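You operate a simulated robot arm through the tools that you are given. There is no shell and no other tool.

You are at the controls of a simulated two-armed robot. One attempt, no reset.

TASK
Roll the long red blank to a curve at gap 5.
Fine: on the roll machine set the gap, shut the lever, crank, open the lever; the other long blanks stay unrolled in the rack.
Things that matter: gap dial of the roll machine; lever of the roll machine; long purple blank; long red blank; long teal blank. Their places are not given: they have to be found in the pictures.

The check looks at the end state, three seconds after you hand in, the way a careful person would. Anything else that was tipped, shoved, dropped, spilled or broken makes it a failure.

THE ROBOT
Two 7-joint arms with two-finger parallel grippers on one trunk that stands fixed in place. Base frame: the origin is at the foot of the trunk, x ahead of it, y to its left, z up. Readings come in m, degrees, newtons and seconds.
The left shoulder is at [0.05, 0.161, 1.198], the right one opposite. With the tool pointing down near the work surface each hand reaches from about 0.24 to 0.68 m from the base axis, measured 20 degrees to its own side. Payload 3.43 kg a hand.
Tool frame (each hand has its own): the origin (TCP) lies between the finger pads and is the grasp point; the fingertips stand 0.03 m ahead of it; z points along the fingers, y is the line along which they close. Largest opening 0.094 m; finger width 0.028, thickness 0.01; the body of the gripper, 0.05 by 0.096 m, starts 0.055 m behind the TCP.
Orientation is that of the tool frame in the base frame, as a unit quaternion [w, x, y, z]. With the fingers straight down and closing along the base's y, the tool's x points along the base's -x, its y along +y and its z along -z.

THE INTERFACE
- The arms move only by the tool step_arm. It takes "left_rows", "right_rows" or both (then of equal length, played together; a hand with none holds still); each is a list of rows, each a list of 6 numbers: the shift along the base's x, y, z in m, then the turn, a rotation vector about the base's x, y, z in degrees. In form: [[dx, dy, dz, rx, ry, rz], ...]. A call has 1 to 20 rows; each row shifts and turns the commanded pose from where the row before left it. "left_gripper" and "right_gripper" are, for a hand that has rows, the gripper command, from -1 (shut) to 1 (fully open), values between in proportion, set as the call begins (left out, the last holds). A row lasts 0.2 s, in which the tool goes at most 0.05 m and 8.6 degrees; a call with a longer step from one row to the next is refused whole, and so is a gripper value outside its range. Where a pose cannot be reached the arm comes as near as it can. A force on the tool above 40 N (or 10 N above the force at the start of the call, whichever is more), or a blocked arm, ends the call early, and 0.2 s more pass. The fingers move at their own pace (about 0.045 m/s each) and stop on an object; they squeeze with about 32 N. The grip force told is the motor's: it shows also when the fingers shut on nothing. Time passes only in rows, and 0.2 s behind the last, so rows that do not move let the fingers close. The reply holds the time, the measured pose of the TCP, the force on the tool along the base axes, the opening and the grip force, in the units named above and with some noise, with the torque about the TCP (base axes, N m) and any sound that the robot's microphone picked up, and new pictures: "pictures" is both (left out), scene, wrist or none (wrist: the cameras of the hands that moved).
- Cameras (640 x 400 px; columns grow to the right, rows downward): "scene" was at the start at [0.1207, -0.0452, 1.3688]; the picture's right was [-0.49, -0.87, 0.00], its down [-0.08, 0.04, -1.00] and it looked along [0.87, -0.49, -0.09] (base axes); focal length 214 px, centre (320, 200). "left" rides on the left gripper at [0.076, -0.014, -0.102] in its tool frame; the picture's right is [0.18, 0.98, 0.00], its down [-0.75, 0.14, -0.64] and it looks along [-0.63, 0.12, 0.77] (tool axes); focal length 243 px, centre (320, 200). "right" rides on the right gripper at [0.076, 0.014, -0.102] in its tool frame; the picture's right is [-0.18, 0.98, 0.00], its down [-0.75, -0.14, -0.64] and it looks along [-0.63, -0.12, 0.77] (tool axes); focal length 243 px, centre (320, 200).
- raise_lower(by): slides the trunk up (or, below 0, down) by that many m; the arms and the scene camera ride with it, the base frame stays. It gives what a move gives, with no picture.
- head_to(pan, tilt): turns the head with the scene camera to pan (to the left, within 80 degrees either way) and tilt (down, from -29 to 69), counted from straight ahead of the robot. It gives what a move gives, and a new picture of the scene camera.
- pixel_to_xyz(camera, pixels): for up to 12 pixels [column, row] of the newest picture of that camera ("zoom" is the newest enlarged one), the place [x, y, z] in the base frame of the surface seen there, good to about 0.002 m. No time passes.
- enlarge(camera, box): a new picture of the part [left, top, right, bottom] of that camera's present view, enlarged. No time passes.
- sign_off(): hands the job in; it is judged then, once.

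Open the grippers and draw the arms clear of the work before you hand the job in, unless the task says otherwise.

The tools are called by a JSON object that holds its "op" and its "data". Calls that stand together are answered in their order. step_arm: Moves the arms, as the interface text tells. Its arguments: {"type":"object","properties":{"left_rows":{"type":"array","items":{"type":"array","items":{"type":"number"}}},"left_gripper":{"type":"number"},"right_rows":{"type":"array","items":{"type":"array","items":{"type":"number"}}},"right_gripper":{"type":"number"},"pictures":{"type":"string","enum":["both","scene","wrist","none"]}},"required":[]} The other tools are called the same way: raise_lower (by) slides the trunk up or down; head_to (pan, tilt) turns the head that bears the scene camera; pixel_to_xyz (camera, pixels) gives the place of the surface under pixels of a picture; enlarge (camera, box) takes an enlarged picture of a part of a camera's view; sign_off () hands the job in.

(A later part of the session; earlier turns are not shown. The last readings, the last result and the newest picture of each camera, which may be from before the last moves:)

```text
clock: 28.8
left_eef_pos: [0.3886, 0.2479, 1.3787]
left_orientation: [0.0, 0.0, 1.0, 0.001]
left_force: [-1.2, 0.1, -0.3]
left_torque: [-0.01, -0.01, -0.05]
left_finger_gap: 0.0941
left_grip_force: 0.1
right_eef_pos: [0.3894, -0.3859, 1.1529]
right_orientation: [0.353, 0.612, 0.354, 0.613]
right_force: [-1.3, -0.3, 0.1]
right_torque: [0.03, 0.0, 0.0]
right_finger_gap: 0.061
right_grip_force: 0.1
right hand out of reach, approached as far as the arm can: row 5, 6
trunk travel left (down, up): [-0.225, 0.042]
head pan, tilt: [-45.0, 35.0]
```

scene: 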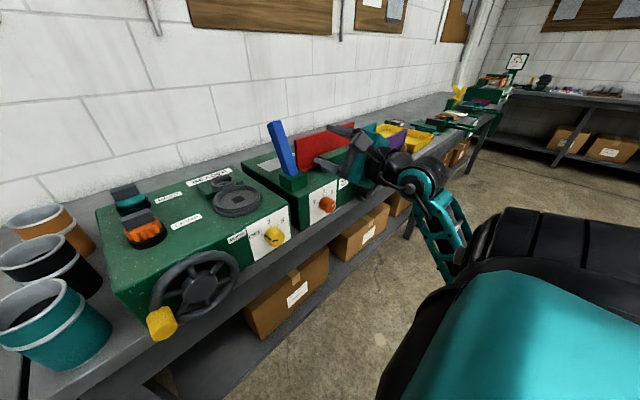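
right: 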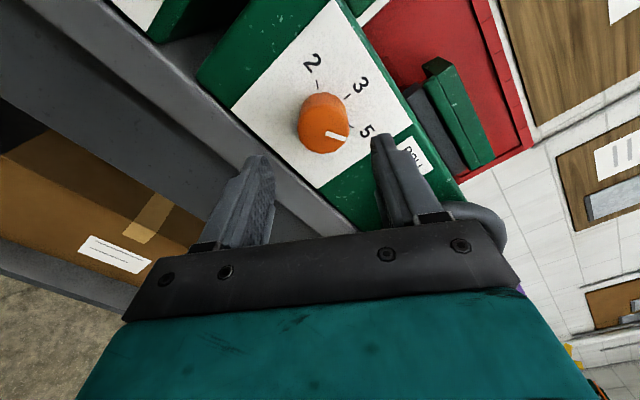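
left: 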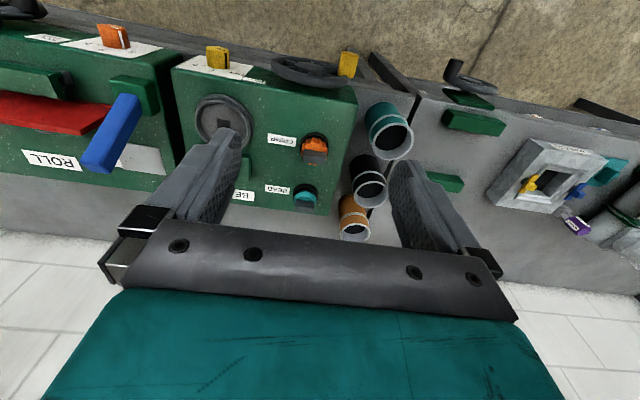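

That spot is at the near edge of the arm's reach. I'll ease forward slightly, roll back to 0°, then pitch the fingers 45° down for the lever.

{"op": "step_arm", "data": {"right_rows": [[0.015, 0, 0, 0, 0, 0], [0.015, 0, 0, -7.5, 0, 0], [0, 0, 0, -7.5, 0, 0], [0, 0, 0, -7.5, 0, 0], [0, 0, 0, -7.5, 0, 0], [0, 0, 0, -7.5, 0, 0], [0, 0, 0, -7.5, 0, 0], [0, 0, 0, -7.5, 0, 0], [0, 0, 0, -7.5, 0, 0], [0, 0, 0, -7.5, 0, 0], [0, 0, 0, -7.5, 0, 0], [0, 0, 0, -7.5, 0, 0], [0, 0, 0, -7.5, 0, 0], [0, 0, 0, -7.5, 0, 0], [0, 0, 0, -7.5, 0, 0], [0, 0, 0, -7.5, 0, 0], [0, 0, 0, -7.5, 0, 0], [0, 0, 0, 0, 0, 0]], "pictures": "scene"}}

```text
clock: 32.5
left_eef_pos: [0.3892, 0.2469, 1.3793]
left_orientation: [0.0, 0.001, 1.0, 0.0]
left_force: [-0.1, 0.0, -0.1]
left_torque: [-0.02, -0.05, 0.01]
left_finger_gap: 0.0938
left_grip_force: 0.0
right_eef_pos: [0.4203, -0.3875, 1.1542]
right_orientation: [0.707, -0.001, 0.708, -0.001]
right_force: [-0.2, -0.3, -0.7]
right_torque: [0.06, -0.01, -0.01]
right_finger_gap: 0.061
right_grip_force: 0.0
trunk travel left (down, up): [-0.225, 0.042]
head pan, tilt: [-45.0, 35.0]
```

scene: 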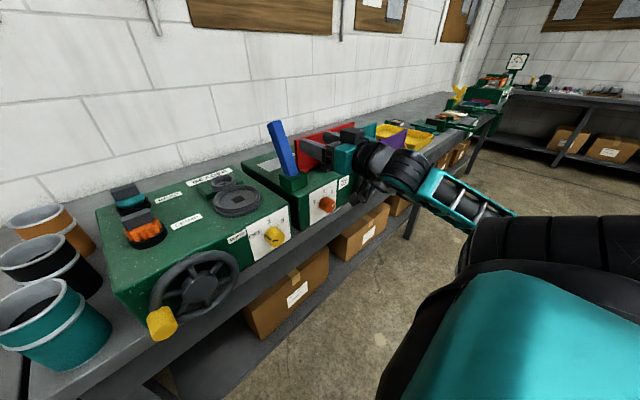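

Clear and level at (0.420, −0.388, 1.154). Next I'll pitch the fingers 45° down and line up with the lever at y −0.362.

{"op": "step_arm", "data": {"right_rows": [[0.005, 0.004, 0.005, 0, 7.5, 0], [0.005, 0.004, 0.005, 0, 7.5, 0], [0.005, 0.004, 0.005, 0, 7.5, 0], [0.005, 0.004, 0.005, 0, 7.5, 0], [0.005, 0.004, 0, 0, 7.5, 0], [0.005, 0.004, 0, 0, 7.5, 0], [0, 0, 0, 0, 0, 0]], "pictures": "both"}}

{"op": "enlarge", "data": {"camera": "scene", "box": [255, 100, 415, 220]}}

```text
clock: 34.1
left_eef_pos: [0.3888, 0.2475, 1.3805]
left_orientation: [0.0, 0.0, 1.0, 0.0]
left_force: [0.1, 0.9, 0.1]
left_torque: [-0.02, 0.01, -0.02]
left_finger_gap: 0.0939
left_grip_force: 0.1
right_eef_pos: [0.4496, -0.3632, 1.176]
right_orientation: [0.382, 0.001, 0.924, 0.0]
right_force: [-0.4, -0.8, -0.1]
right_torque: [0.0, 0.01, 0.02]
right_finger_gap: 0.0611
right_grip_force: 0.0
trunk travel left (down, up): [-0.225, 0.042]
head pan, tilt: [-45.0, 35.0]
```

scene: 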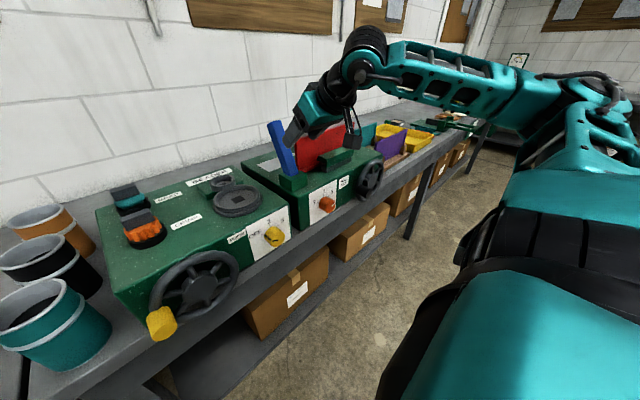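
right: 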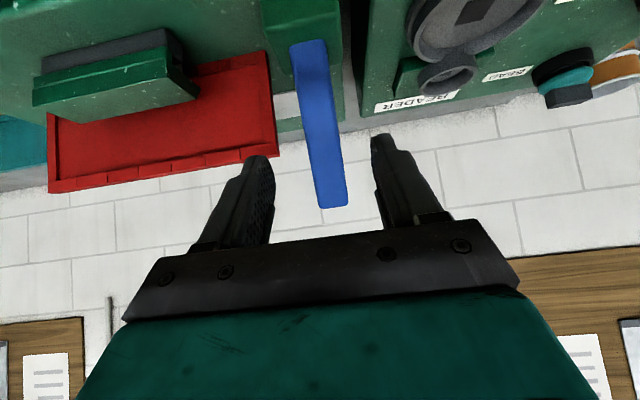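

```text
3.33 times, centred on (335, 160) of scene
```

zoom: 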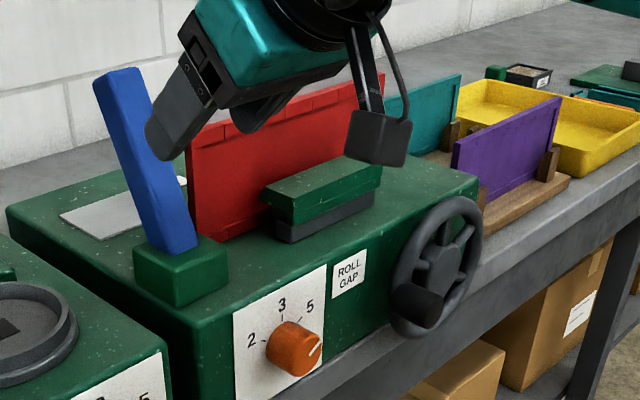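

The lever (cols 290–348 in the wrist view) stands between the open fingers. I'll narrow the opening to stay off the red sheet's end, then advance around the lever near its top.

{"op": "step_arm", "data": {"right_rows": [[0, 0.0005, 0, 0, 0, 0], [0.02, 0, -0.004, 0, 0, 0], [0.02, 0, -0.004, 0, 0, 0], [0.02, 0, -0.004, 0, 0, 0], [0.02, 0, -0.004, 0, 0, 0], [0.015, 0, -0.002, 0, 0, 0], [0, 0, 0, 0, 0, 0]], "right_gripper": 0.0, "pictures": "both"}}

{"op": "enlarge", "data": {"camera": "scene", "box": [255, 100, 375, 190]}}

```text
clock: 35.8
left_eef_pos: [0.3879, 0.2477, 1.3789]
left_orientation: [0.0, -0.001, 1.0, 0.0]
left_force: [0.5, 0.6, 0.4]
left_torque: [-0.02, 0.04, -0.02]
left_finger_gap: 0.0939
left_grip_force: 0.0
right_eef_pos: [0.5435, -0.3638, 1.1564]
right_orientation: [0.383, 0.0, 0.924, 0.0]
right_force: [0.2, 1.3, -0.7]
right_torque: [0.0, -0.01, 0.02]
right_finger_gap: 0.047
right_grip_force: 0.0
trunk travel left (down, up): [-0.225, 0.042]
head pan, tilt: [-45.0, 35.0]
```

scene: 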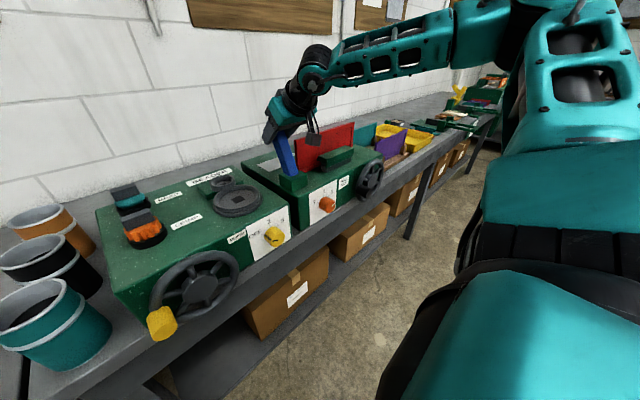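
right: 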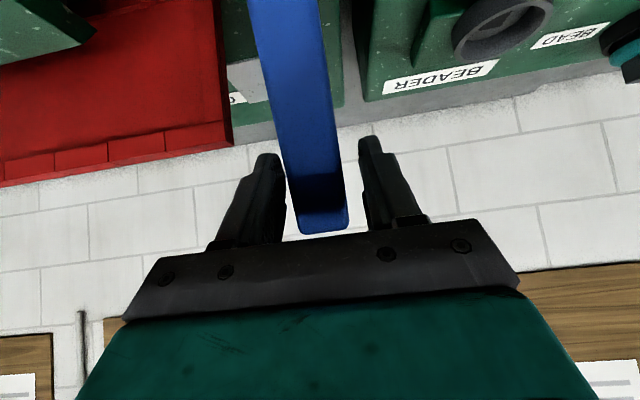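

```text
4.44 times, centred on (315, 145) of scene
```

zoom: 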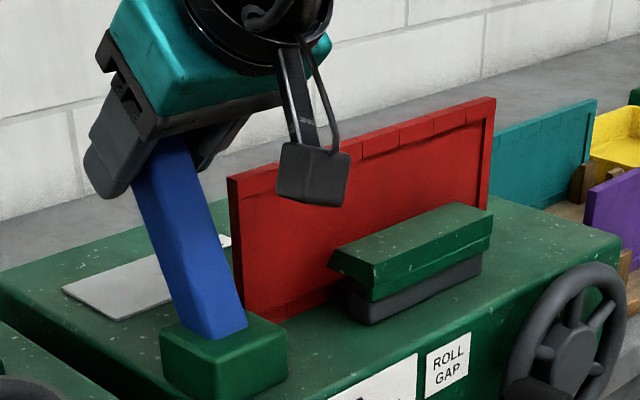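

The lever is between the fingers, so I'll close on it.

{"op": "step_arm", "data": {"right_rows": [[0, 0, 0, 0, 0, 0], [0, 0, 0, 0, 0, 0], [0, 0, 0, 0, 0, 0], [0, 0, 0, 0, 0, 0]], "right_gripper": -1, "pictures": "wrist"}}

```text
clock: 36.8
left_eef_pos: [0.3888, 0.2459, 1.3797]
left_orientation: [0.0, 0.0, 1.0, 0.001]
left_force: [-0.2, 0.5, 0.4]
left_torque: [-0.01, 0.0, 0.02]
left_finger_gap: 0.0941
left_grip_force: 0.0
right_eef_pos: [0.5445, -0.3645, 1.1559]
right_orientation: [0.383, 0.002, 0.924, -0.001]
right_force: [2.3, -12.6, 2.8]
right_torque: [-0.44, -0.03, -0.16]
right_finger_gap: 0.0344
right_grip_force: 44.7
trunk travel left (down, up): [-0.225, 0.042]
head pan, tilt: [-45.0, 35.0]
```

right: 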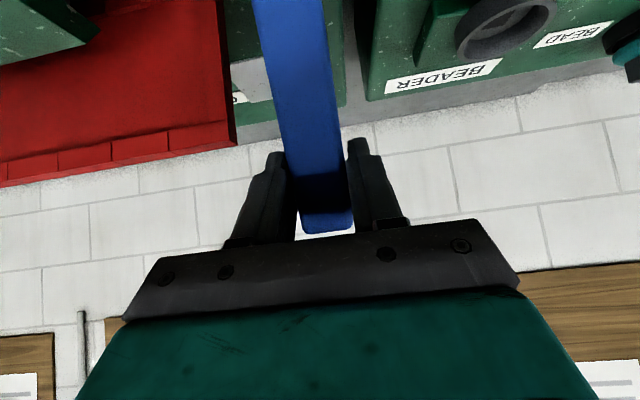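

The lever is gripped with a gap of 0.034 m. I'll pull gently towards the robot along the hinge arc, two small steps first, to see whether it moves freely.

{"op": "step_arm", "data": {"right_rows": [[0, -0.0015, 0, 0, 0, 0], [-0.0102, 0, 0.0032, 0, -5, 0], [-0.0105, 0, 0.0023, 0, -5, 0], [0, 0, 0, 0, 0, 0]], "pictures": "both"}}

{"op": "enlarge", "data": {"camera": "scene", "box": [255, 100, 375, 190]}}

```text
clock: 37.8
left_eef_pos: [0.3899, 0.2464, 1.38]
left_orientation: [-0.001, 0.0, 1.0, 0.0]
left_force: [0.9, 0.3, 0.2]
left_torque: [0.0, 0.0, 0.0]
left_finger_gap: 0.0941
left_grip_force: 0.0
right_eef_pos: [0.5232, -0.3658, 1.1623]
right_orientation: [0.461, 0.002, 0.887, -0.001]
right_force: [5.8, -7.5, -0.8]
right_torque: [-0.09, -0.72, 0.19]
right_finger_gap: 0.0341
right_grip_force: 45.0
trunk travel left (down, up): [-0.225, 0.042]
head pan, tilt: [-45.0, 35.0]
```

scene: 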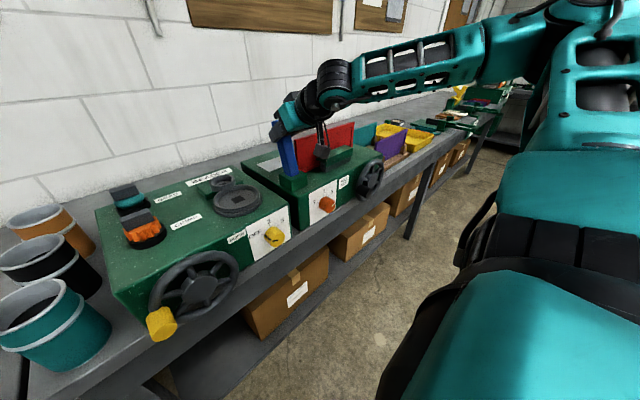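
right: 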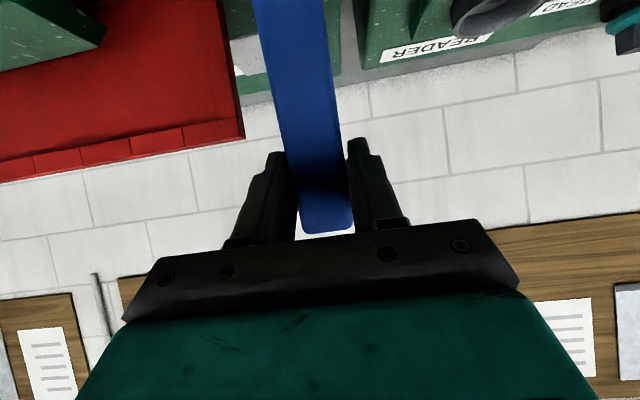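

```text
4.44 times, centred on (315, 145) of scene
```

zoom: 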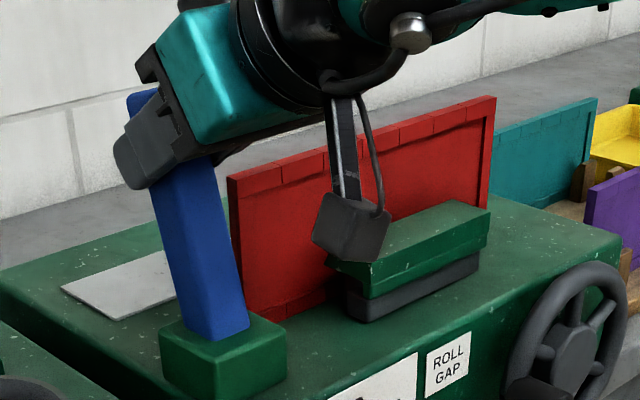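

The lever follows with only about 6 N. I'll continue along the arc.

{"op": "step_arm", "data": {"right_rows": [[-0.0106, 0, 0.0013, 0, -5, 0], [-0.0107, 0, 0.0004, 0, -5, 0], [-0.0107, 0, -0.0005, 0, -5, 0], [-0.0106, 0, -0.0015, 0, -5, 0], [0, 0, 0, 0, 0, 0]], "pictures": "both"}}

{"op": "enlarge", "data": {"camera": "scene", "box": [255, 100, 375, 190]}}

```text
clock: 39.0
left_eef_pos: [0.3895, 0.2449, 1.3789]
left_orientation: [-0.001, 0.0, 1.0, 0.001]
left_force: [0.0, 0.1, -0.4]
left_torque: [0.03, 0.02, 0.01]
left_finger_gap: 0.0941
left_grip_force: 0.0
right_eef_pos: [0.4814, -0.3653, 1.1607]
right_orientation: [0.608, 0.001, 0.794, 0.0]
right_force: [2.7, -7.6, -5.3]
right_torque: [-0.28, -0.4, -0.3]
right_finger_gap: 0.0345
right_grip_force: 45.0
trunk travel left (down, up): [-0.225, 0.042]
head pan, tilt: [-45.0, 35.0]
```

scene: 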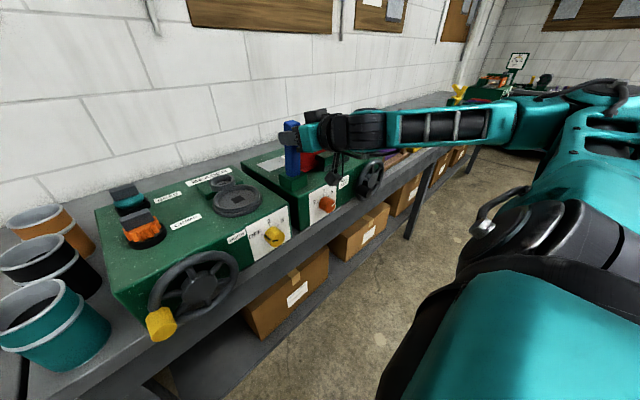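
right: 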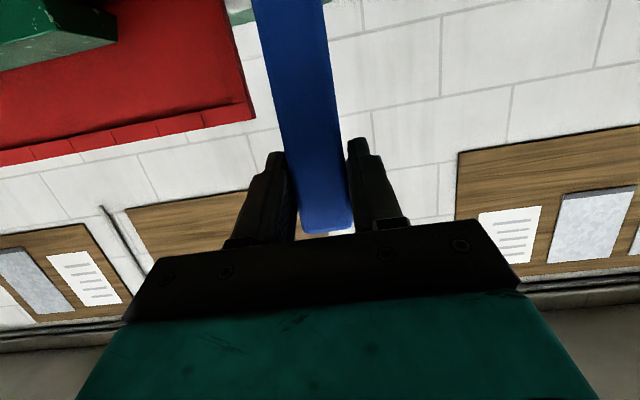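

```text
4.44 times, centred on (315, 145) of scene
```

zoom: 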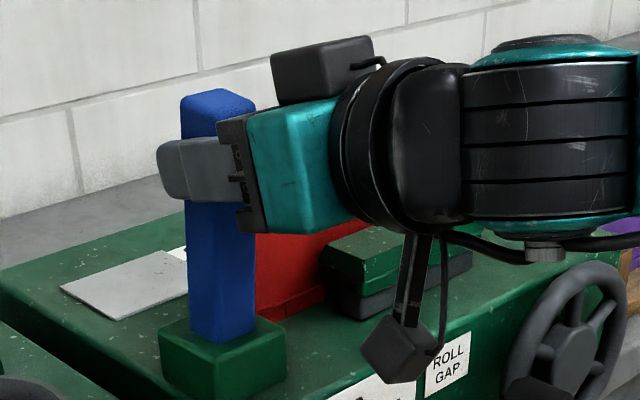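

The lever is near vertical with low force. I'll keep following the arc towards the robot.

{"op": "step_arm", "data": {"right_rows": [[-0.0105, 0, -0.0024, 0, -5, 0], [-0.0102, 0, -0.0033, 0, -5, 0], [-0.0099, 0, -0.0042, 0, -5, 0], [0, 0, 0, 0, 0, 0]], "pictures": "both"}}

{"op": "enlarge", "data": {"camera": "scene", "box": [255, 100, 375, 190]}}

```text
clock: 39.8
left_eef_pos: [0.3886, 0.2478, 1.378]
left_orientation: [-0.001, 0.001, 1.0, 0.0]
left_force: [-0.2, -0.8, -0.3]
left_torque: [0.02, -0.01, -0.04]
left_finger_gap: 0.0939
left_grip_force: 0.0
right_eef_pos: [0.4696, -0.3646, 1.1579]
right_orientation: [0.63, 0.001, 0.777, 0.003]
right_force: [9.5, 12.5, -4.1]
right_torque: [-0.12, -1.01, 0.2]
right_finger_gap: 0.034
right_grip_force: 44.9
right hand out of reach, approached as far as the arm can: row 1, 2, 3
trunk travel left (down, up): [-0.225, 0.042]
head pan, tilt: [-45.0, 35.0]
stopped in row 4 (right hand): the force on the tool passed its limit at 42 N (the readings are from after the stop); the commanded pose is now the measured one
```

scene: 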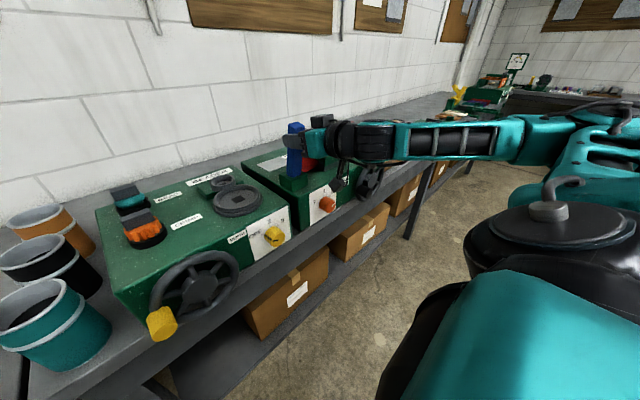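
right: 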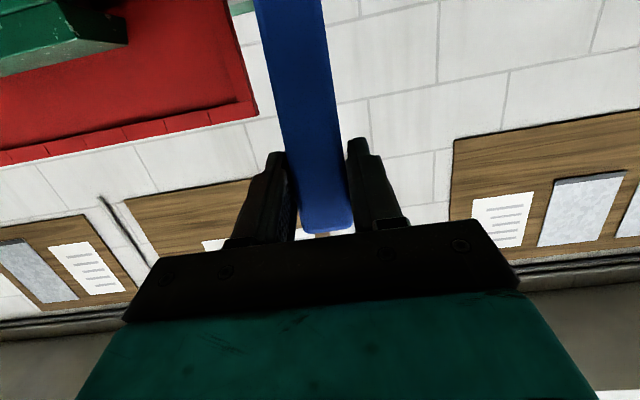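

```text
4.44 times, centred on (315, 145) of scene
```

zoom: 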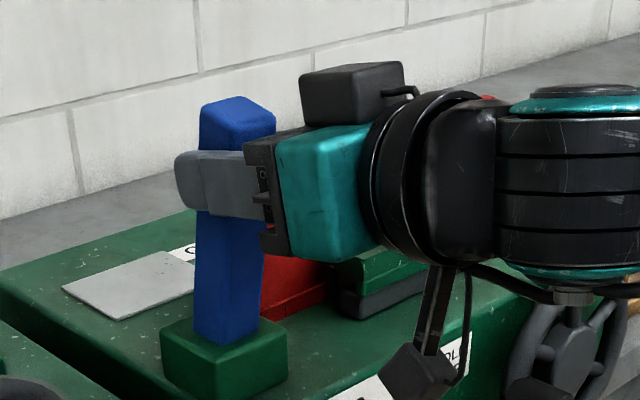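

The arm reached its fold limit, not a lever stop; the lever is now tilted slightly towards the robot. I'll open around it, pitch the fingers further down in place, which gives the arm more room, and grip again.

{"op": "step_arm", "data": {"right_rows": [[0, 0, 0, 0, 0, 0], [0, 0, 0, 0, 0, 0], [0, 0, 0, 0, 7.5, 0], [0, 0, 0, 0, 7.5, 0], [0, 0, 0, 0, 7.5, 0], [0, 0, 0, 0, 7.5, 0], [0, 0, 0, 0, 7.5, 0], [0, 0, 0, 0, 7.5, 0], [0, 0, 0, 0, 0, 0]], "right_gripper": 0.1, "pictures": "both"}}

{"op": "enlarge", "data": {"camera": "scene", "box": [255, 100, 375, 190]}}

```text
clock: 41.8
left_eef_pos: [0.389, 0.2473, 1.3782]
left_orientation: [0.0, -0.001, 1.0, 0.0]
left_force: [0.6, 0.4, 0.1]
left_torque: [-0.02, -0.01, -0.02]
left_finger_gap: 0.0937
left_grip_force: 0.0
right_eef_pos: [0.4677, -0.3694, 1.1592]
right_orientation: [0.283, 0.004, 0.959, -0.004]
right_force: [-0.3, -0.1, 0.8]
right_torque: [-0.01, 0.0, 0.02]
right_finger_gap: 0.0515
right_grip_force: 0.2
trunk travel left (down, up): [-0.225, 0.042]
head pan, tilt: [-45.0, 35.0]
```

scene: 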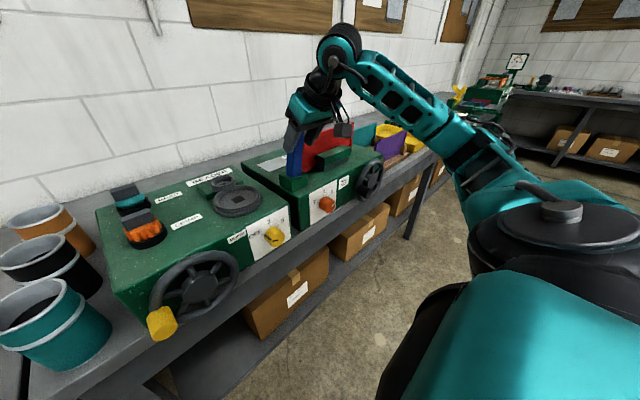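
right: 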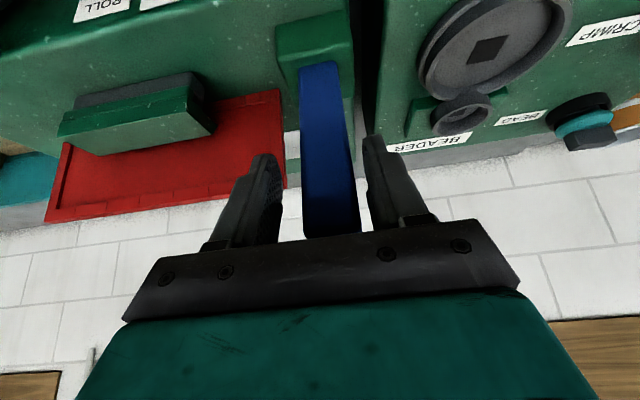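

```text
4.44 times, centred on (315, 145) of scene
```

zoom: 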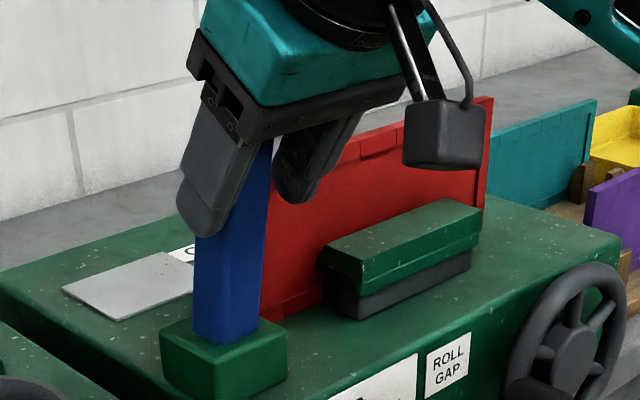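

The fingers straddle the upright lever. I'll centre slightly, close, and pull two more steps with the orientation fixed.

{"op": "step_arm", "data": {"right_rows": [[0, 0.003, 0, 0, 0, 0], [0, 0, 0, 0, 0, 0], [0, 0, 0, 0, 0, 0], [0, 0, 0, 0, 0, 0], [-0.0102, 0, -0.0035, 0, 0, 0], [-0.0099, 0, -0.0044, 0, 0, 0], [0, 0, 0, 0, 0, 0]], "right_gripper": -1, "pictures": "both"}}

{"op": "enlarge", "data": {"camera": "scene", "box": [255, 100, 375, 190]}}

```text
clock: 43.4
left_eef_pos: [0.3885, 0.248, 1.3787]
left_orientation: [0.0, 0.0, 1.0, -0.001]
left_force: [-0.1, 0.1, -0.6]
left_torque: [-0.01, -0.01, 0.01]
left_finger_gap: 0.0939
left_grip_force: 0.1
right_eef_pos: [0.4485, -0.3652, 1.1523]
right_orientation: [0.287, 0.004, 0.958, -0.004]
right_force: [7.9, 2.5, 8.9]
right_torque: [0.4, -1.23, 0.26]
right_finger_gap: 0.0341
right_grip_force: 44.7
trunk travel left (down, up): [-0.225, 0.042]
head pan, tilt: [-45.0, 35.0]
```

scene: 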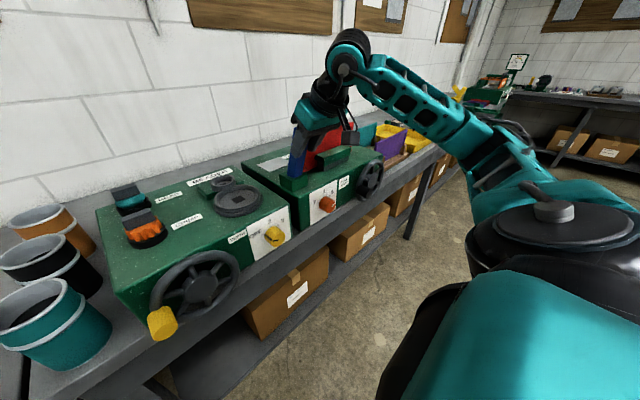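
right: 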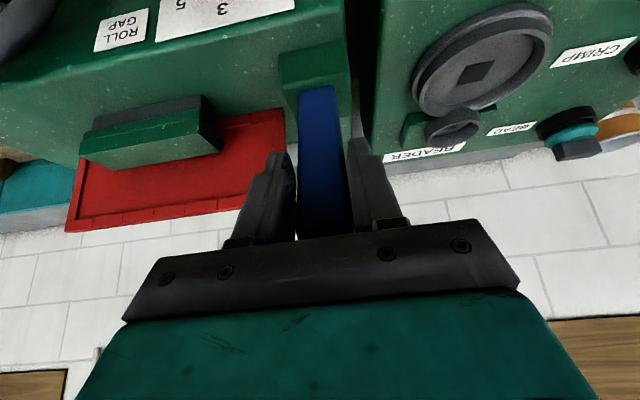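

```text
4.44 times, centred on (315, 145) of scene
```

zoom: 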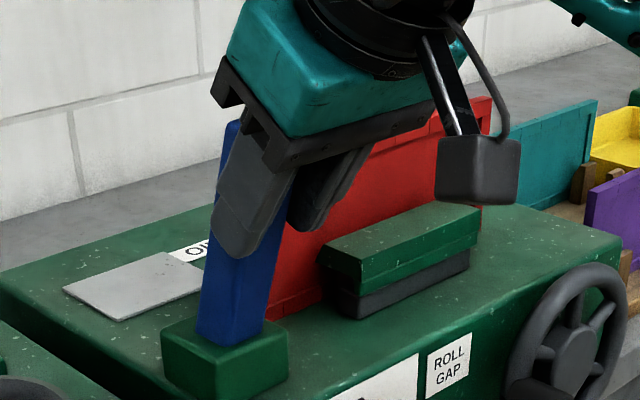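

The lever is following at moderate force and is now past vertical. I'll pull further along the arc.

{"op": "step_arm", "data": {"right_rows": [[-0.0095, 0, -0.0052, 0, 0, 0], [-0.009, 0, -0.006, 0, 0, 0], [0, 0, 0, 0, 0, 0]], "pictures": "both"}}

{"op": "enlarge", "data": {"camera": "scene", "box": [255, 100, 375, 190]}}

```text
clock: 44.2
left_eef_pos: [0.3909, 0.2491, 1.3797]
left_orientation: [0.0, 0.0, 1.0, -0.001]
left_force: [-0.4, -0.1, -0.1]
left_torque: [0.0, 0.01, -0.02]
left_finger_gap: 0.0939
left_grip_force: 0.1
right_eef_pos: [0.4315, -0.365, 1.1414]
right_orientation: [0.288, 0.005, 0.958, -0.003]
right_force: [19.6, -0.3, 21.4]
right_torque: [0.34, 0.09, 0.18]
right_finger_gap: 0.034
right_grip_force: 44.9
trunk travel left (down, up): [-0.225, 0.042]
head pan, tilt: [-45.0, 35.0]
```

scene: 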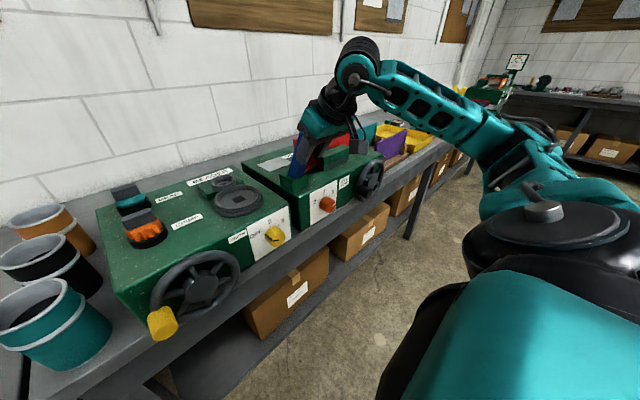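
right: 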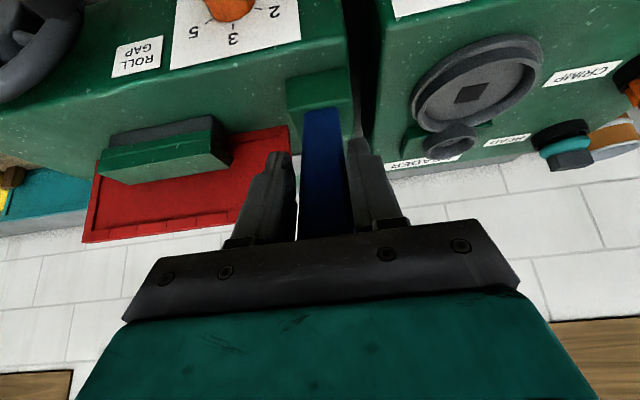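

```text
4.44 times, centred on (315, 145) of scene
```

zoom: 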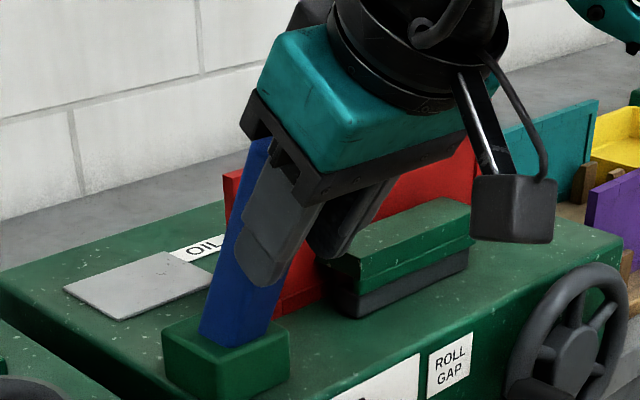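

The resisting force rose to about 29 N, which suggests a stop. I'll measure the lever's tilt now.

{"op": "pixel_to_xyz", "data": {"camera": "zoom", "pixels": [[215, 300], [240, 220], [258, 150], [232, 320], [262, 300], [400, 240], [350, 300], [345, 270], [420, 200]]}}

```text
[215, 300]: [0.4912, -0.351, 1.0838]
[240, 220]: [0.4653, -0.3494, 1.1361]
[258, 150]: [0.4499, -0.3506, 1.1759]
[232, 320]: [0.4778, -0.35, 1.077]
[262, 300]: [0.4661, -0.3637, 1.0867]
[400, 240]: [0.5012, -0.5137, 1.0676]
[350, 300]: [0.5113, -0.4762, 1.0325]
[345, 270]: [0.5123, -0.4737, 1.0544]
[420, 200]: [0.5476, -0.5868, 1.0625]
```

The lever tilts about 24° towards the robot, mirroring its start, which fits an end stop. One more small nudge will confirm it.

{"op": "step_arm", "data": {"right_rows": [[-0.004, 0, -0.002, 0, 0, 0], [0, 0, 0, 0, 0, 0]], "pictures": "scene"}}

{"op": "enlarge", "data": {"camera": "scene", "box": [255, 100, 375, 190]}}

```text
clock: 44.8
left_eef_pos: [0.3879, 0.248, 1.3785]
left_orientation: [-0.001, 0.0, 1.0, -0.001]
left_force: [-0.3, 0.8, 0.2]
left_torque: [-0.03, 0.0, 0.01]
left_finger_gap: 0.0938
left_grip_force: 0.0
right_eef_pos: [0.4265, -0.3654, 1.1371]
right_orientation: [0.285, 0.004, 0.958, -0.002]
right_force: [15.5, -1.1, 15.8]
right_torque: [0.84, -0.21, 0.42]
right_finger_gap: 0.0294
right_grip_force: 44.8
trunk travel left (down, up): [-0.225, 0.042]
head pan, tilt: [-45.0, 35.0]
```

scene: 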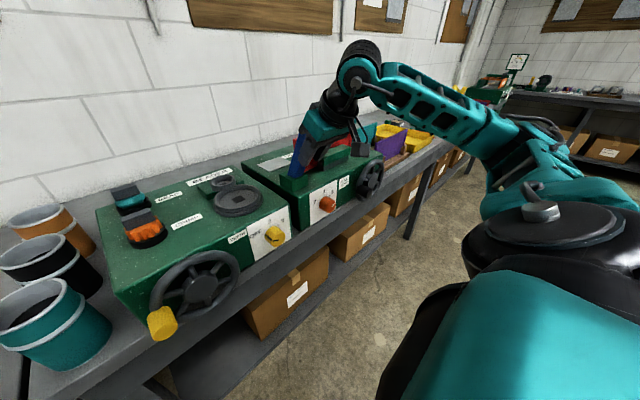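

```text
4.44 times, centred on (315, 145) of scene
```

zoom: 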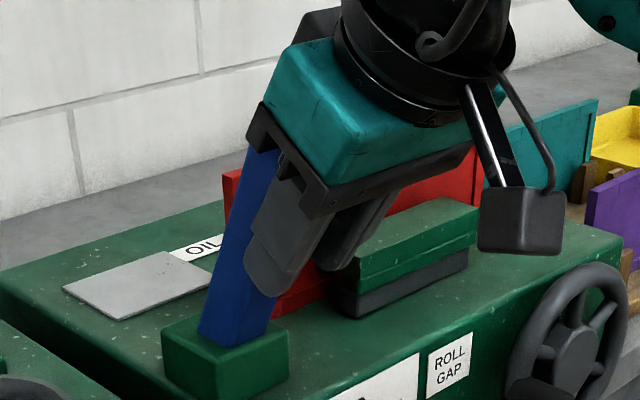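

The fingers slipped (gap 0.029) instead of moving the lever, so it's at its stop. I'll open and back away along the finger direction, then look at the lever and gate.

{"op": "step_arm", "data": {"right_rows": [[0, 0, 0, 0, 0, 0], [0, 0, 0, 0, 0, 0], [0, 0, 0, 0, 0, 0], [-0.01, 0, 0.017, 0, 0, 0], [-0.01, 0, 0.02, 0, 0, 0], [-0.01, 0, 0.02, 0, 0, 0], [-0.01, -0.02, 0.02, 0, 0, 0], [0, -0.03, 0, 0, 0, 0], [0, -0.03, 0, 0, 0, 0], [0, -0.03, 0, 0, 0, 0]], "right_gripper": 0.2, "pictures": "both"}}

{"op": "enlarge", "data": {"camera": "scene", "box": [255, 110, 395, 215]}}

{"op": "enlarge", "data": {"camera": "right", "box": [0, 0, 400, 250]}}

```text
clock: 47.0
left_eef_pos: [0.389, 0.2471, 1.3793]
left_orientation: [-0.001, -0.001, 1.0, 0.0]
left_force: [0.3, -0.6, -0.6]
left_torque: [0.02, -0.03, -0.01]
left_finger_gap: 0.0939
left_grip_force: 0.0
right_eef_pos: [0.3835, -0.4755, 1.2135]
right_orientation: [0.285, 0.004, 0.959, -0.003]
right_force: [-0.4, 0.0, 0.1]
right_torque: [0.0, -0.01, -0.02]
right_finger_gap: 0.0564
right_grip_force: 0.0
trunk travel left (down, up): [-0.225, 0.042]
head pan, tilt: [-45.0, 35.0]
```

scene: 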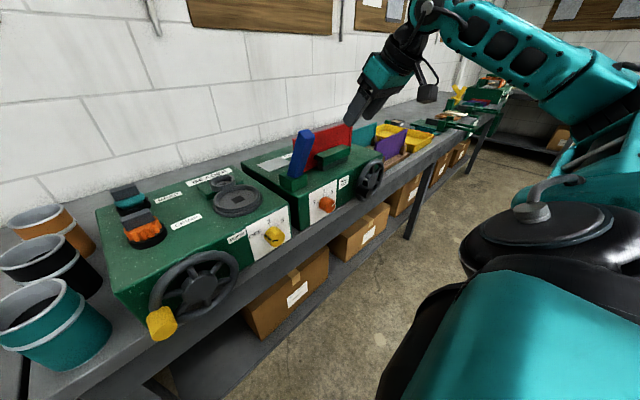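
right: 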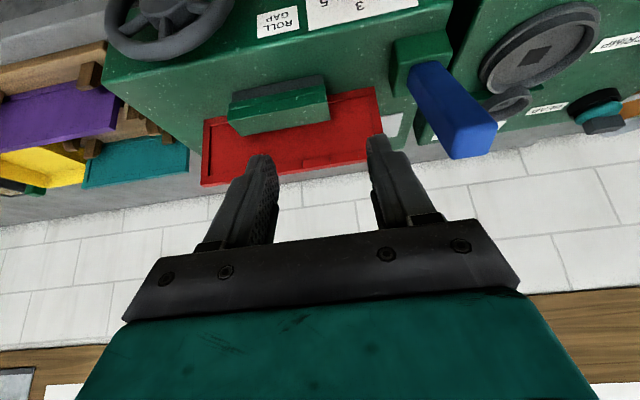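

```text
3.81 times, centred on (325, 162) of scene
```

zoom: 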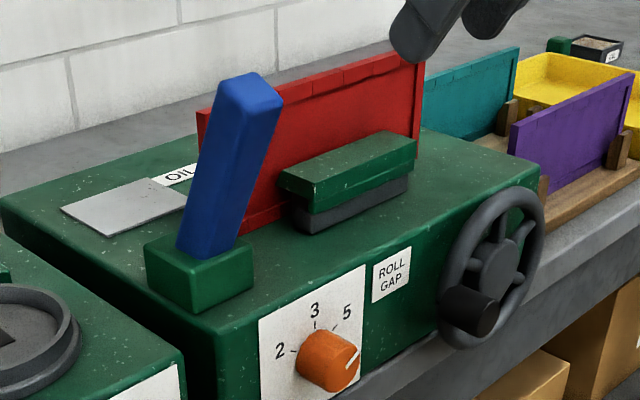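

```text
1.60 times, centred on (200, 125) of right
```

zoom: 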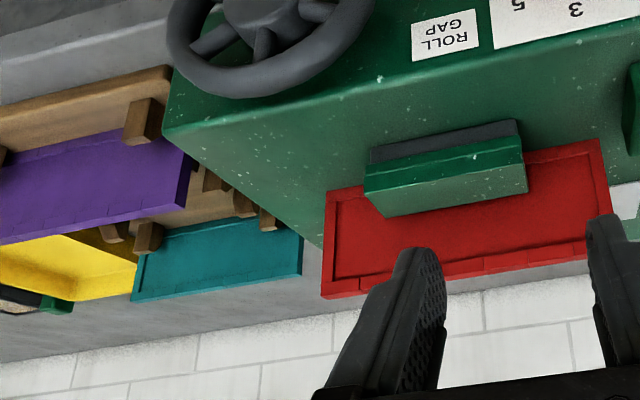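

The lever now leans towards the robot and the gate sits against the red sheet. Next is the crank: I'll measure its handle (467,310 in the earlier zoom view), then bring the hand level in front of it.

{"op": "enlarge", "data": {"camera": "scene", "box": [345, 145, 395, 210]}}

{"op": "step_arm", "data": {"right_rows": [[-0.006, -0.0088, -0.014, 0, -7.1, 0], [-0.006, -0.0088, -0.014, 0, -7.1, 0], [-0.006, -0.0088, -0.014, 0, -7.1, 0], [-0.006, -0.0088, -0.014, 0, -7.1, 0], [-0.006, -0.0088, -0.014, 0, -7.1, 0], [-0.006, -0.0088, -0.014, 0, -7.1, 0], [-0.006, -0.0088, -0.014, 0, -7.1, 0], [-0.006, -0.0088, -0.014, 0, -7.3, 0], [0, 0, 0, 0, 0, 0]], "pictures": "both"}}

```text
6.15 times, centred on (370, 178) of scene
```

zoom: 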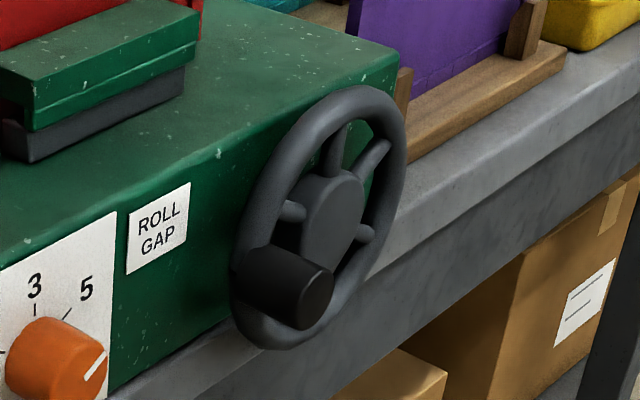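

```text
clock: 49.0
left_eef_pos: [0.3884, 0.2483, 1.3793]
left_orientation: [0.0, 0.0, 1.0, -0.001]
left_force: [-0.8, 1.6, -0.2]
left_torque: [0.02, 0.0, -0.02]
left_finger_gap: 0.0939
left_grip_force: 0.1
right_eef_pos: [0.3515, -0.5189, 1.0882]
right_orientation: [0.707, 0.003, 0.707, -0.001]
right_force: [-0.3, -0.3, 0.0]
right_torque: [-0.02, 0.04, -0.02]
right_finger_gap: 0.0561
right_grip_force: 0.1
right hand out of reach, approached as far as the arm can: row 3, 4
trunk travel left (down, up): [-0.225, 0.042]
head pan, tilt: [-45.0, 35.0]
```

scene: 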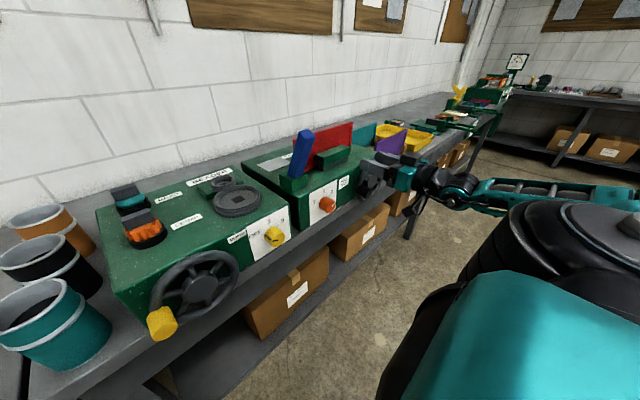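
right: 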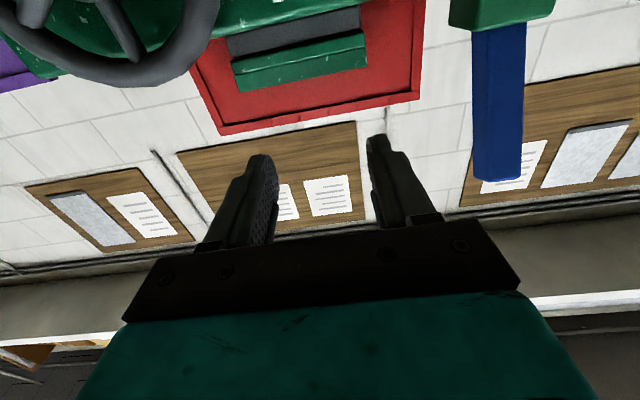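

The hand is level at (0.352, −0.519, 1.088). I'll measure the handle's face edges, hub and rim in the zoom taken just before the move.

{"op": "pixel_to_xyz", "data": {"camera": "zoom", "pixels": [[303, 300], [282, 300], [326, 298], [310, 272], [296, 324], [260, 255], [330, 215], [365, 98], [262, 342], [246, 230], [392, 160], [345, 320]]}}

```text
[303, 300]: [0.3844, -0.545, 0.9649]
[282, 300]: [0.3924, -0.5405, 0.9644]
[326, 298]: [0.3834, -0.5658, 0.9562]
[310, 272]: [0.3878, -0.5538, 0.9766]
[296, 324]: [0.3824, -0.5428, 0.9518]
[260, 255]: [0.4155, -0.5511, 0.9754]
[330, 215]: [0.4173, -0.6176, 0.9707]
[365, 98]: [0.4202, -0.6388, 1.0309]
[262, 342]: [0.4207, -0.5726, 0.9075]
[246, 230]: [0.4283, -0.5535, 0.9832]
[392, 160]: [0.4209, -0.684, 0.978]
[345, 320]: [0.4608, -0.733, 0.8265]
```

The handle is centred near (y −0.552, z 0.964) with radius ≈0.015, and the hub is at (−0.618, 0.970). I'll go down in front of the handle, keeping the tips clear of its face.

{"op": "step_arm", "data": {"right_rows": [[-0.009, -0.007, -0.02, 0, 0, 0], [-0.009, -0.007, -0.025, 0, 0, 0], [0, -0.007, -0.03, 0, 0, 0], [0, -0.007, -0.03, 0, 0, 0], [0, -0.005, -0.019, 0, 0, 0], [0, 0, 0, 0, 0, 0]], "pictures": "both"}}

{"op": "enlarge", "data": {"camera": "scene", "box": [330, 140, 430, 220]}}

```text
clock: 50.4
left_eef_pos: [0.3885, 0.2486, 1.3792]
left_orientation: [0.001, 0.0, 1.0, 0.001]
left_force: [-0.2, 0.0, -0.3]
left_torque: [0.01, -0.06, -0.02]
left_finger_gap: 0.0942
left_grip_force: 0.0
right_eef_pos: [0.3347, -0.5536, 0.9631]
right_orientation: [0.707, 0.004, 0.707, -0.001]
right_force: [-0.2, -0.1, 0.8]
right_torque: [0.0, 0.02, 0.03]
right_finger_gap: 0.0567
right_grip_force: 0.0
trunk travel left (down, up): [-0.225, 0.042]
head pan, tilt: [-45.0, 35.0]
```

scene: 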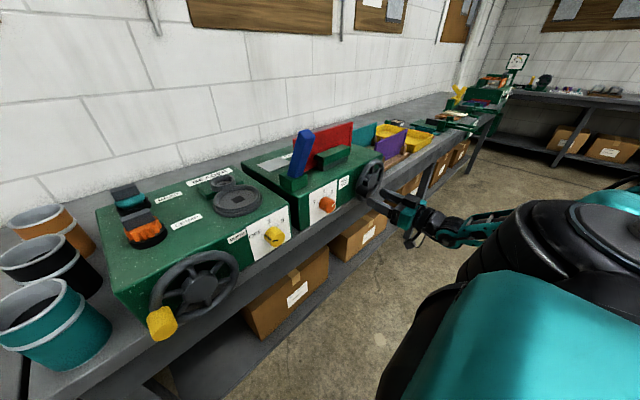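
right: 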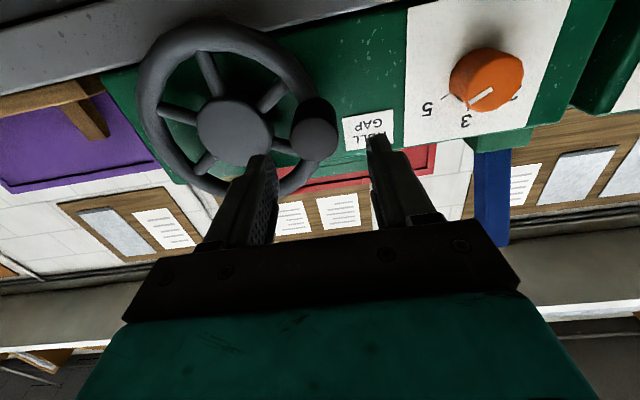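

```text
5.00 times, centred on (380, 180) of scene
```

zoom: 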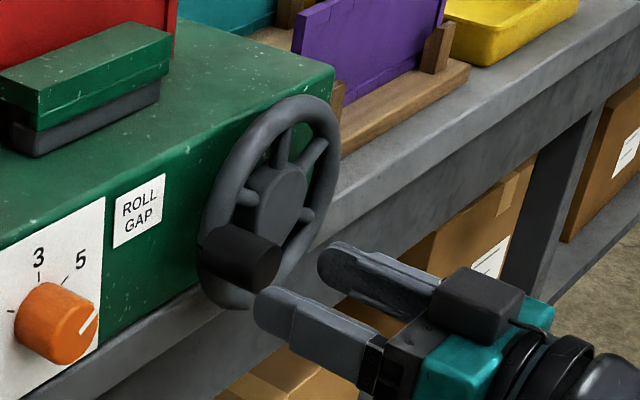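

The wrist camera has a clean view of the wheel, so I'll measure the hub, handle and rim from it.

{"op": "pixel_to_xyz", "data": {"camera": "right", "pixels": [[315, 140], [296, 140], [334, 140], [315, 122], [313, 158], [235, 132], [208, 122], [262, 135], [240, 104], [230, 158], [150, 95], [212, 28]]}}

```text
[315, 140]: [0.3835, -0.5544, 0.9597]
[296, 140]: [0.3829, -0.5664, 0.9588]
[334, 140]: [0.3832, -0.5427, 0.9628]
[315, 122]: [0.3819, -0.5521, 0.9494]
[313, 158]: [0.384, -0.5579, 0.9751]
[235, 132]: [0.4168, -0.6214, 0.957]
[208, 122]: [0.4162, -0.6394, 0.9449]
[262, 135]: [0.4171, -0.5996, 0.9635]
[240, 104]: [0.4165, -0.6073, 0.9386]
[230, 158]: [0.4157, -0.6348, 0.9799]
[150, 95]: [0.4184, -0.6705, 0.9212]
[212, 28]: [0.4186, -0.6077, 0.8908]
```

The handle centre is (−0.555, 0.961) and the hub is about (−0.620, 0.960), so the crank radius is ≈0.065. I'll advance and close on the handle.

{"op": "step_arm", "data": {"right_rows": [[0.015, -0.001, -0.002, 0, 0, 0], [0.015, 0, 0, 0, 0, 0], [0.014, 0, 0, 0, 0, 0], [0, 0, 0, 0, 0, 0]], "pictures": "wrist"}}

{"op": "step_arm", "data": {"right_rows": [[0, 0, 0, 0, 0, 0], [0, 0, 0, 0, 0, 0], [0, 0, 0, 0, 0, 0], [0, 0, 0, 0, 0, 0]], "right_gripper": -1, "pictures": "both"}}

{"op": "enlarge", "data": {"camera": "scene", "box": [330, 140, 430, 220]}}

```text
clock: 51.4
left_eef_pos: [0.3884, 0.2474, 1.3791]
left_orientation: [-0.001, 0.0, 1.0, 0.0]
left_force: [-0.9, 0.1, -0.6]
left_torque: [0.0, -0.03, 0.01]
left_finger_gap: 0.0941
left_grip_force: 0.2
right_eef_pos: [0.3754, -0.557, 0.9671]
right_orientation: [0.707, 0.005, 0.707, -0.001]
right_force: [-0.1, 0.3, 1.3]
right_torque: [0.0, -0.01, 0.04]
right_finger_gap: 0.0565
right_grip_force: 0.1
right hand out of reach, approached as far as the arm can: row 3
trunk travel left (down, up): [-0.225, 0.042]
head pan, tilt: [-45.0, 35.0]
```

right: 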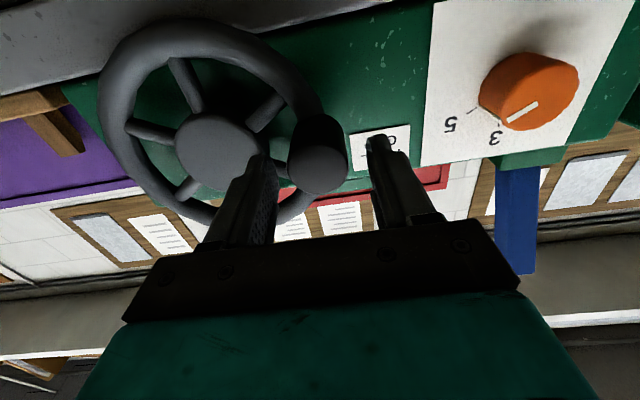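

```text
clock: 52.4
left_eef_pos: [0.3898, 0.2479, 1.3785]
left_orientation: [0.001, 0.0, 1.0, 0.001]
left_force: [-0.7, 0.2, 0.2]
left_torque: [0.03, 0.0, 0.01]
left_finger_gap: 0.0938
left_grip_force: 0.1
right_eef_pos: [0.3761, -0.5573, 0.9666]
right_orientation: [0.707, 0.006, 0.707, 0.0]
right_force: [1.4, -2.8, 1.6]
right_torque: [-0.03, 0.31, 0.64]
right_finger_gap: 0.0337
right_grip_force: 44.9
trunk travel left (down, up): [-0.225, 0.042]
head pan, tilt: [-45.0, 35.0]
```

scene: 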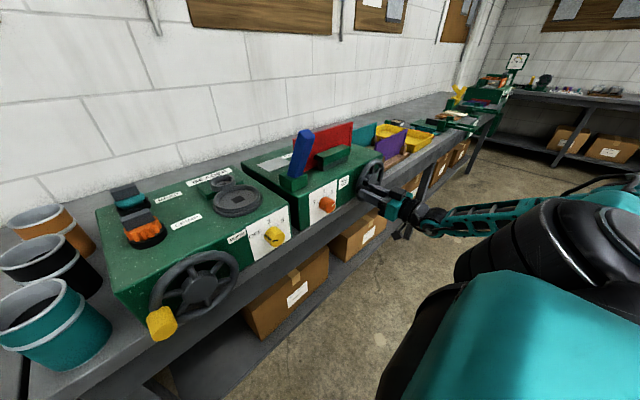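
right: 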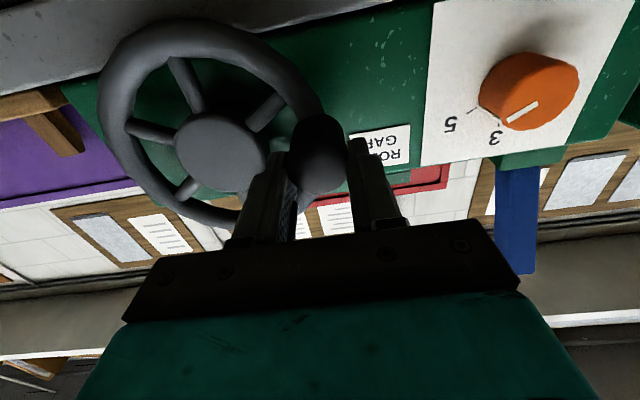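

```text
5.00 times, centred on (380, 180) of scene
```

zoom: 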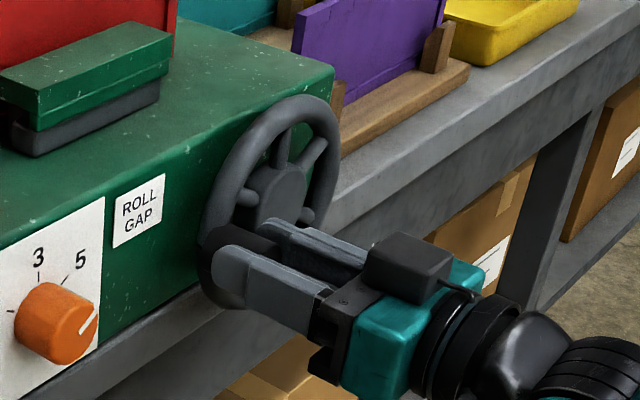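

The grip holds (0.0337 m), but the arm hit a reach limit at this roll angle. I'll open, roll +75° around the handle, re-centre and grip again with more freedom.

{"op": "step_arm", "data": {"right_rows": [[0, 0, 0, 0, 0, 0], [0, 0, 0, 0, 0, 0], [0, 0.0003, -0.0006, 7.5, 0, 0], [0, 0.0003, -0.0006, 7.5, 0, 0], [0, 0.0003, -0.0006, 7.5, 0, 0], [0, 0.0003, -0.0006, 7.5, 0, 0], [0, 0.0003, -0.0006, 7.5, 0, 0], [0, 0.0003, -0.0006, 7.5, 0, 0], [0, 0.0003, -0.0006, 7.5, 0, 0], [0, 0.0003, -0.0006, 7.5, 0, 0], [0, 0.0003, -0.0006, 7.5, 0, 0], [0, 0.0003, -0.0006, 7.5, 0, 0], [0, 0, 0, 0, 0, 0]], "right_gripper": 0.2, "pictures": "both"}}

{"op": "enlarge", "data": {"camera": "scene", "box": [330, 140, 430, 220]}}

```text
clock: 55.2
left_eef_pos: [0.3879, 0.2461, 1.3785]
left_orientation: [0.001, 0.0, 1.0, 0.0]
left_force: [1.0, 0.5, 0.0]
left_torque: [-0.03, 0.01, 0.01]
left_finger_gap: 0.0941
left_grip_force: 0.0
right_eef_pos: [0.3765, -0.5525, 0.9615]
right_orientation: [0.557, 0.435, 0.562, 0.43]
right_force: [-0.4, -0.5, -0.5]
right_torque: [0.01, 0.0, 0.02]
right_finger_gap: 0.0568
right_grip_force: 0.0
trunk travel left (down, up): [-0.225, 0.042]
head pan, tilt: [-45.0, 35.0]
```

scene: 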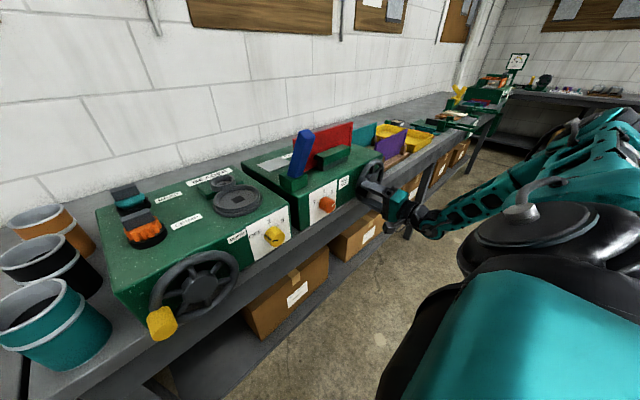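
right: 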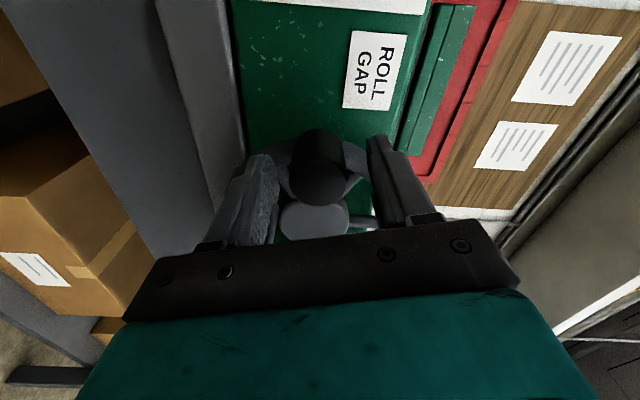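

```text
5.00 times, centred on (380, 180) of scene
```

zoom: 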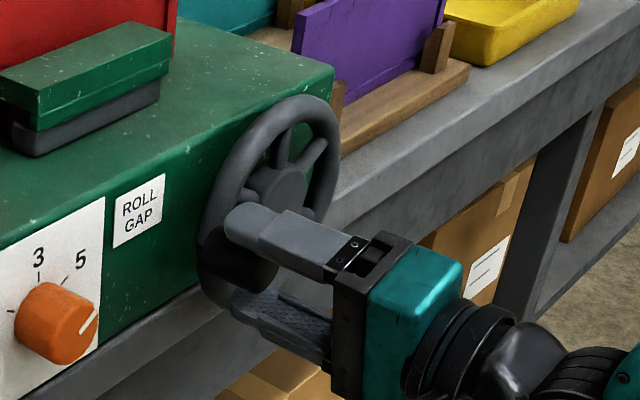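

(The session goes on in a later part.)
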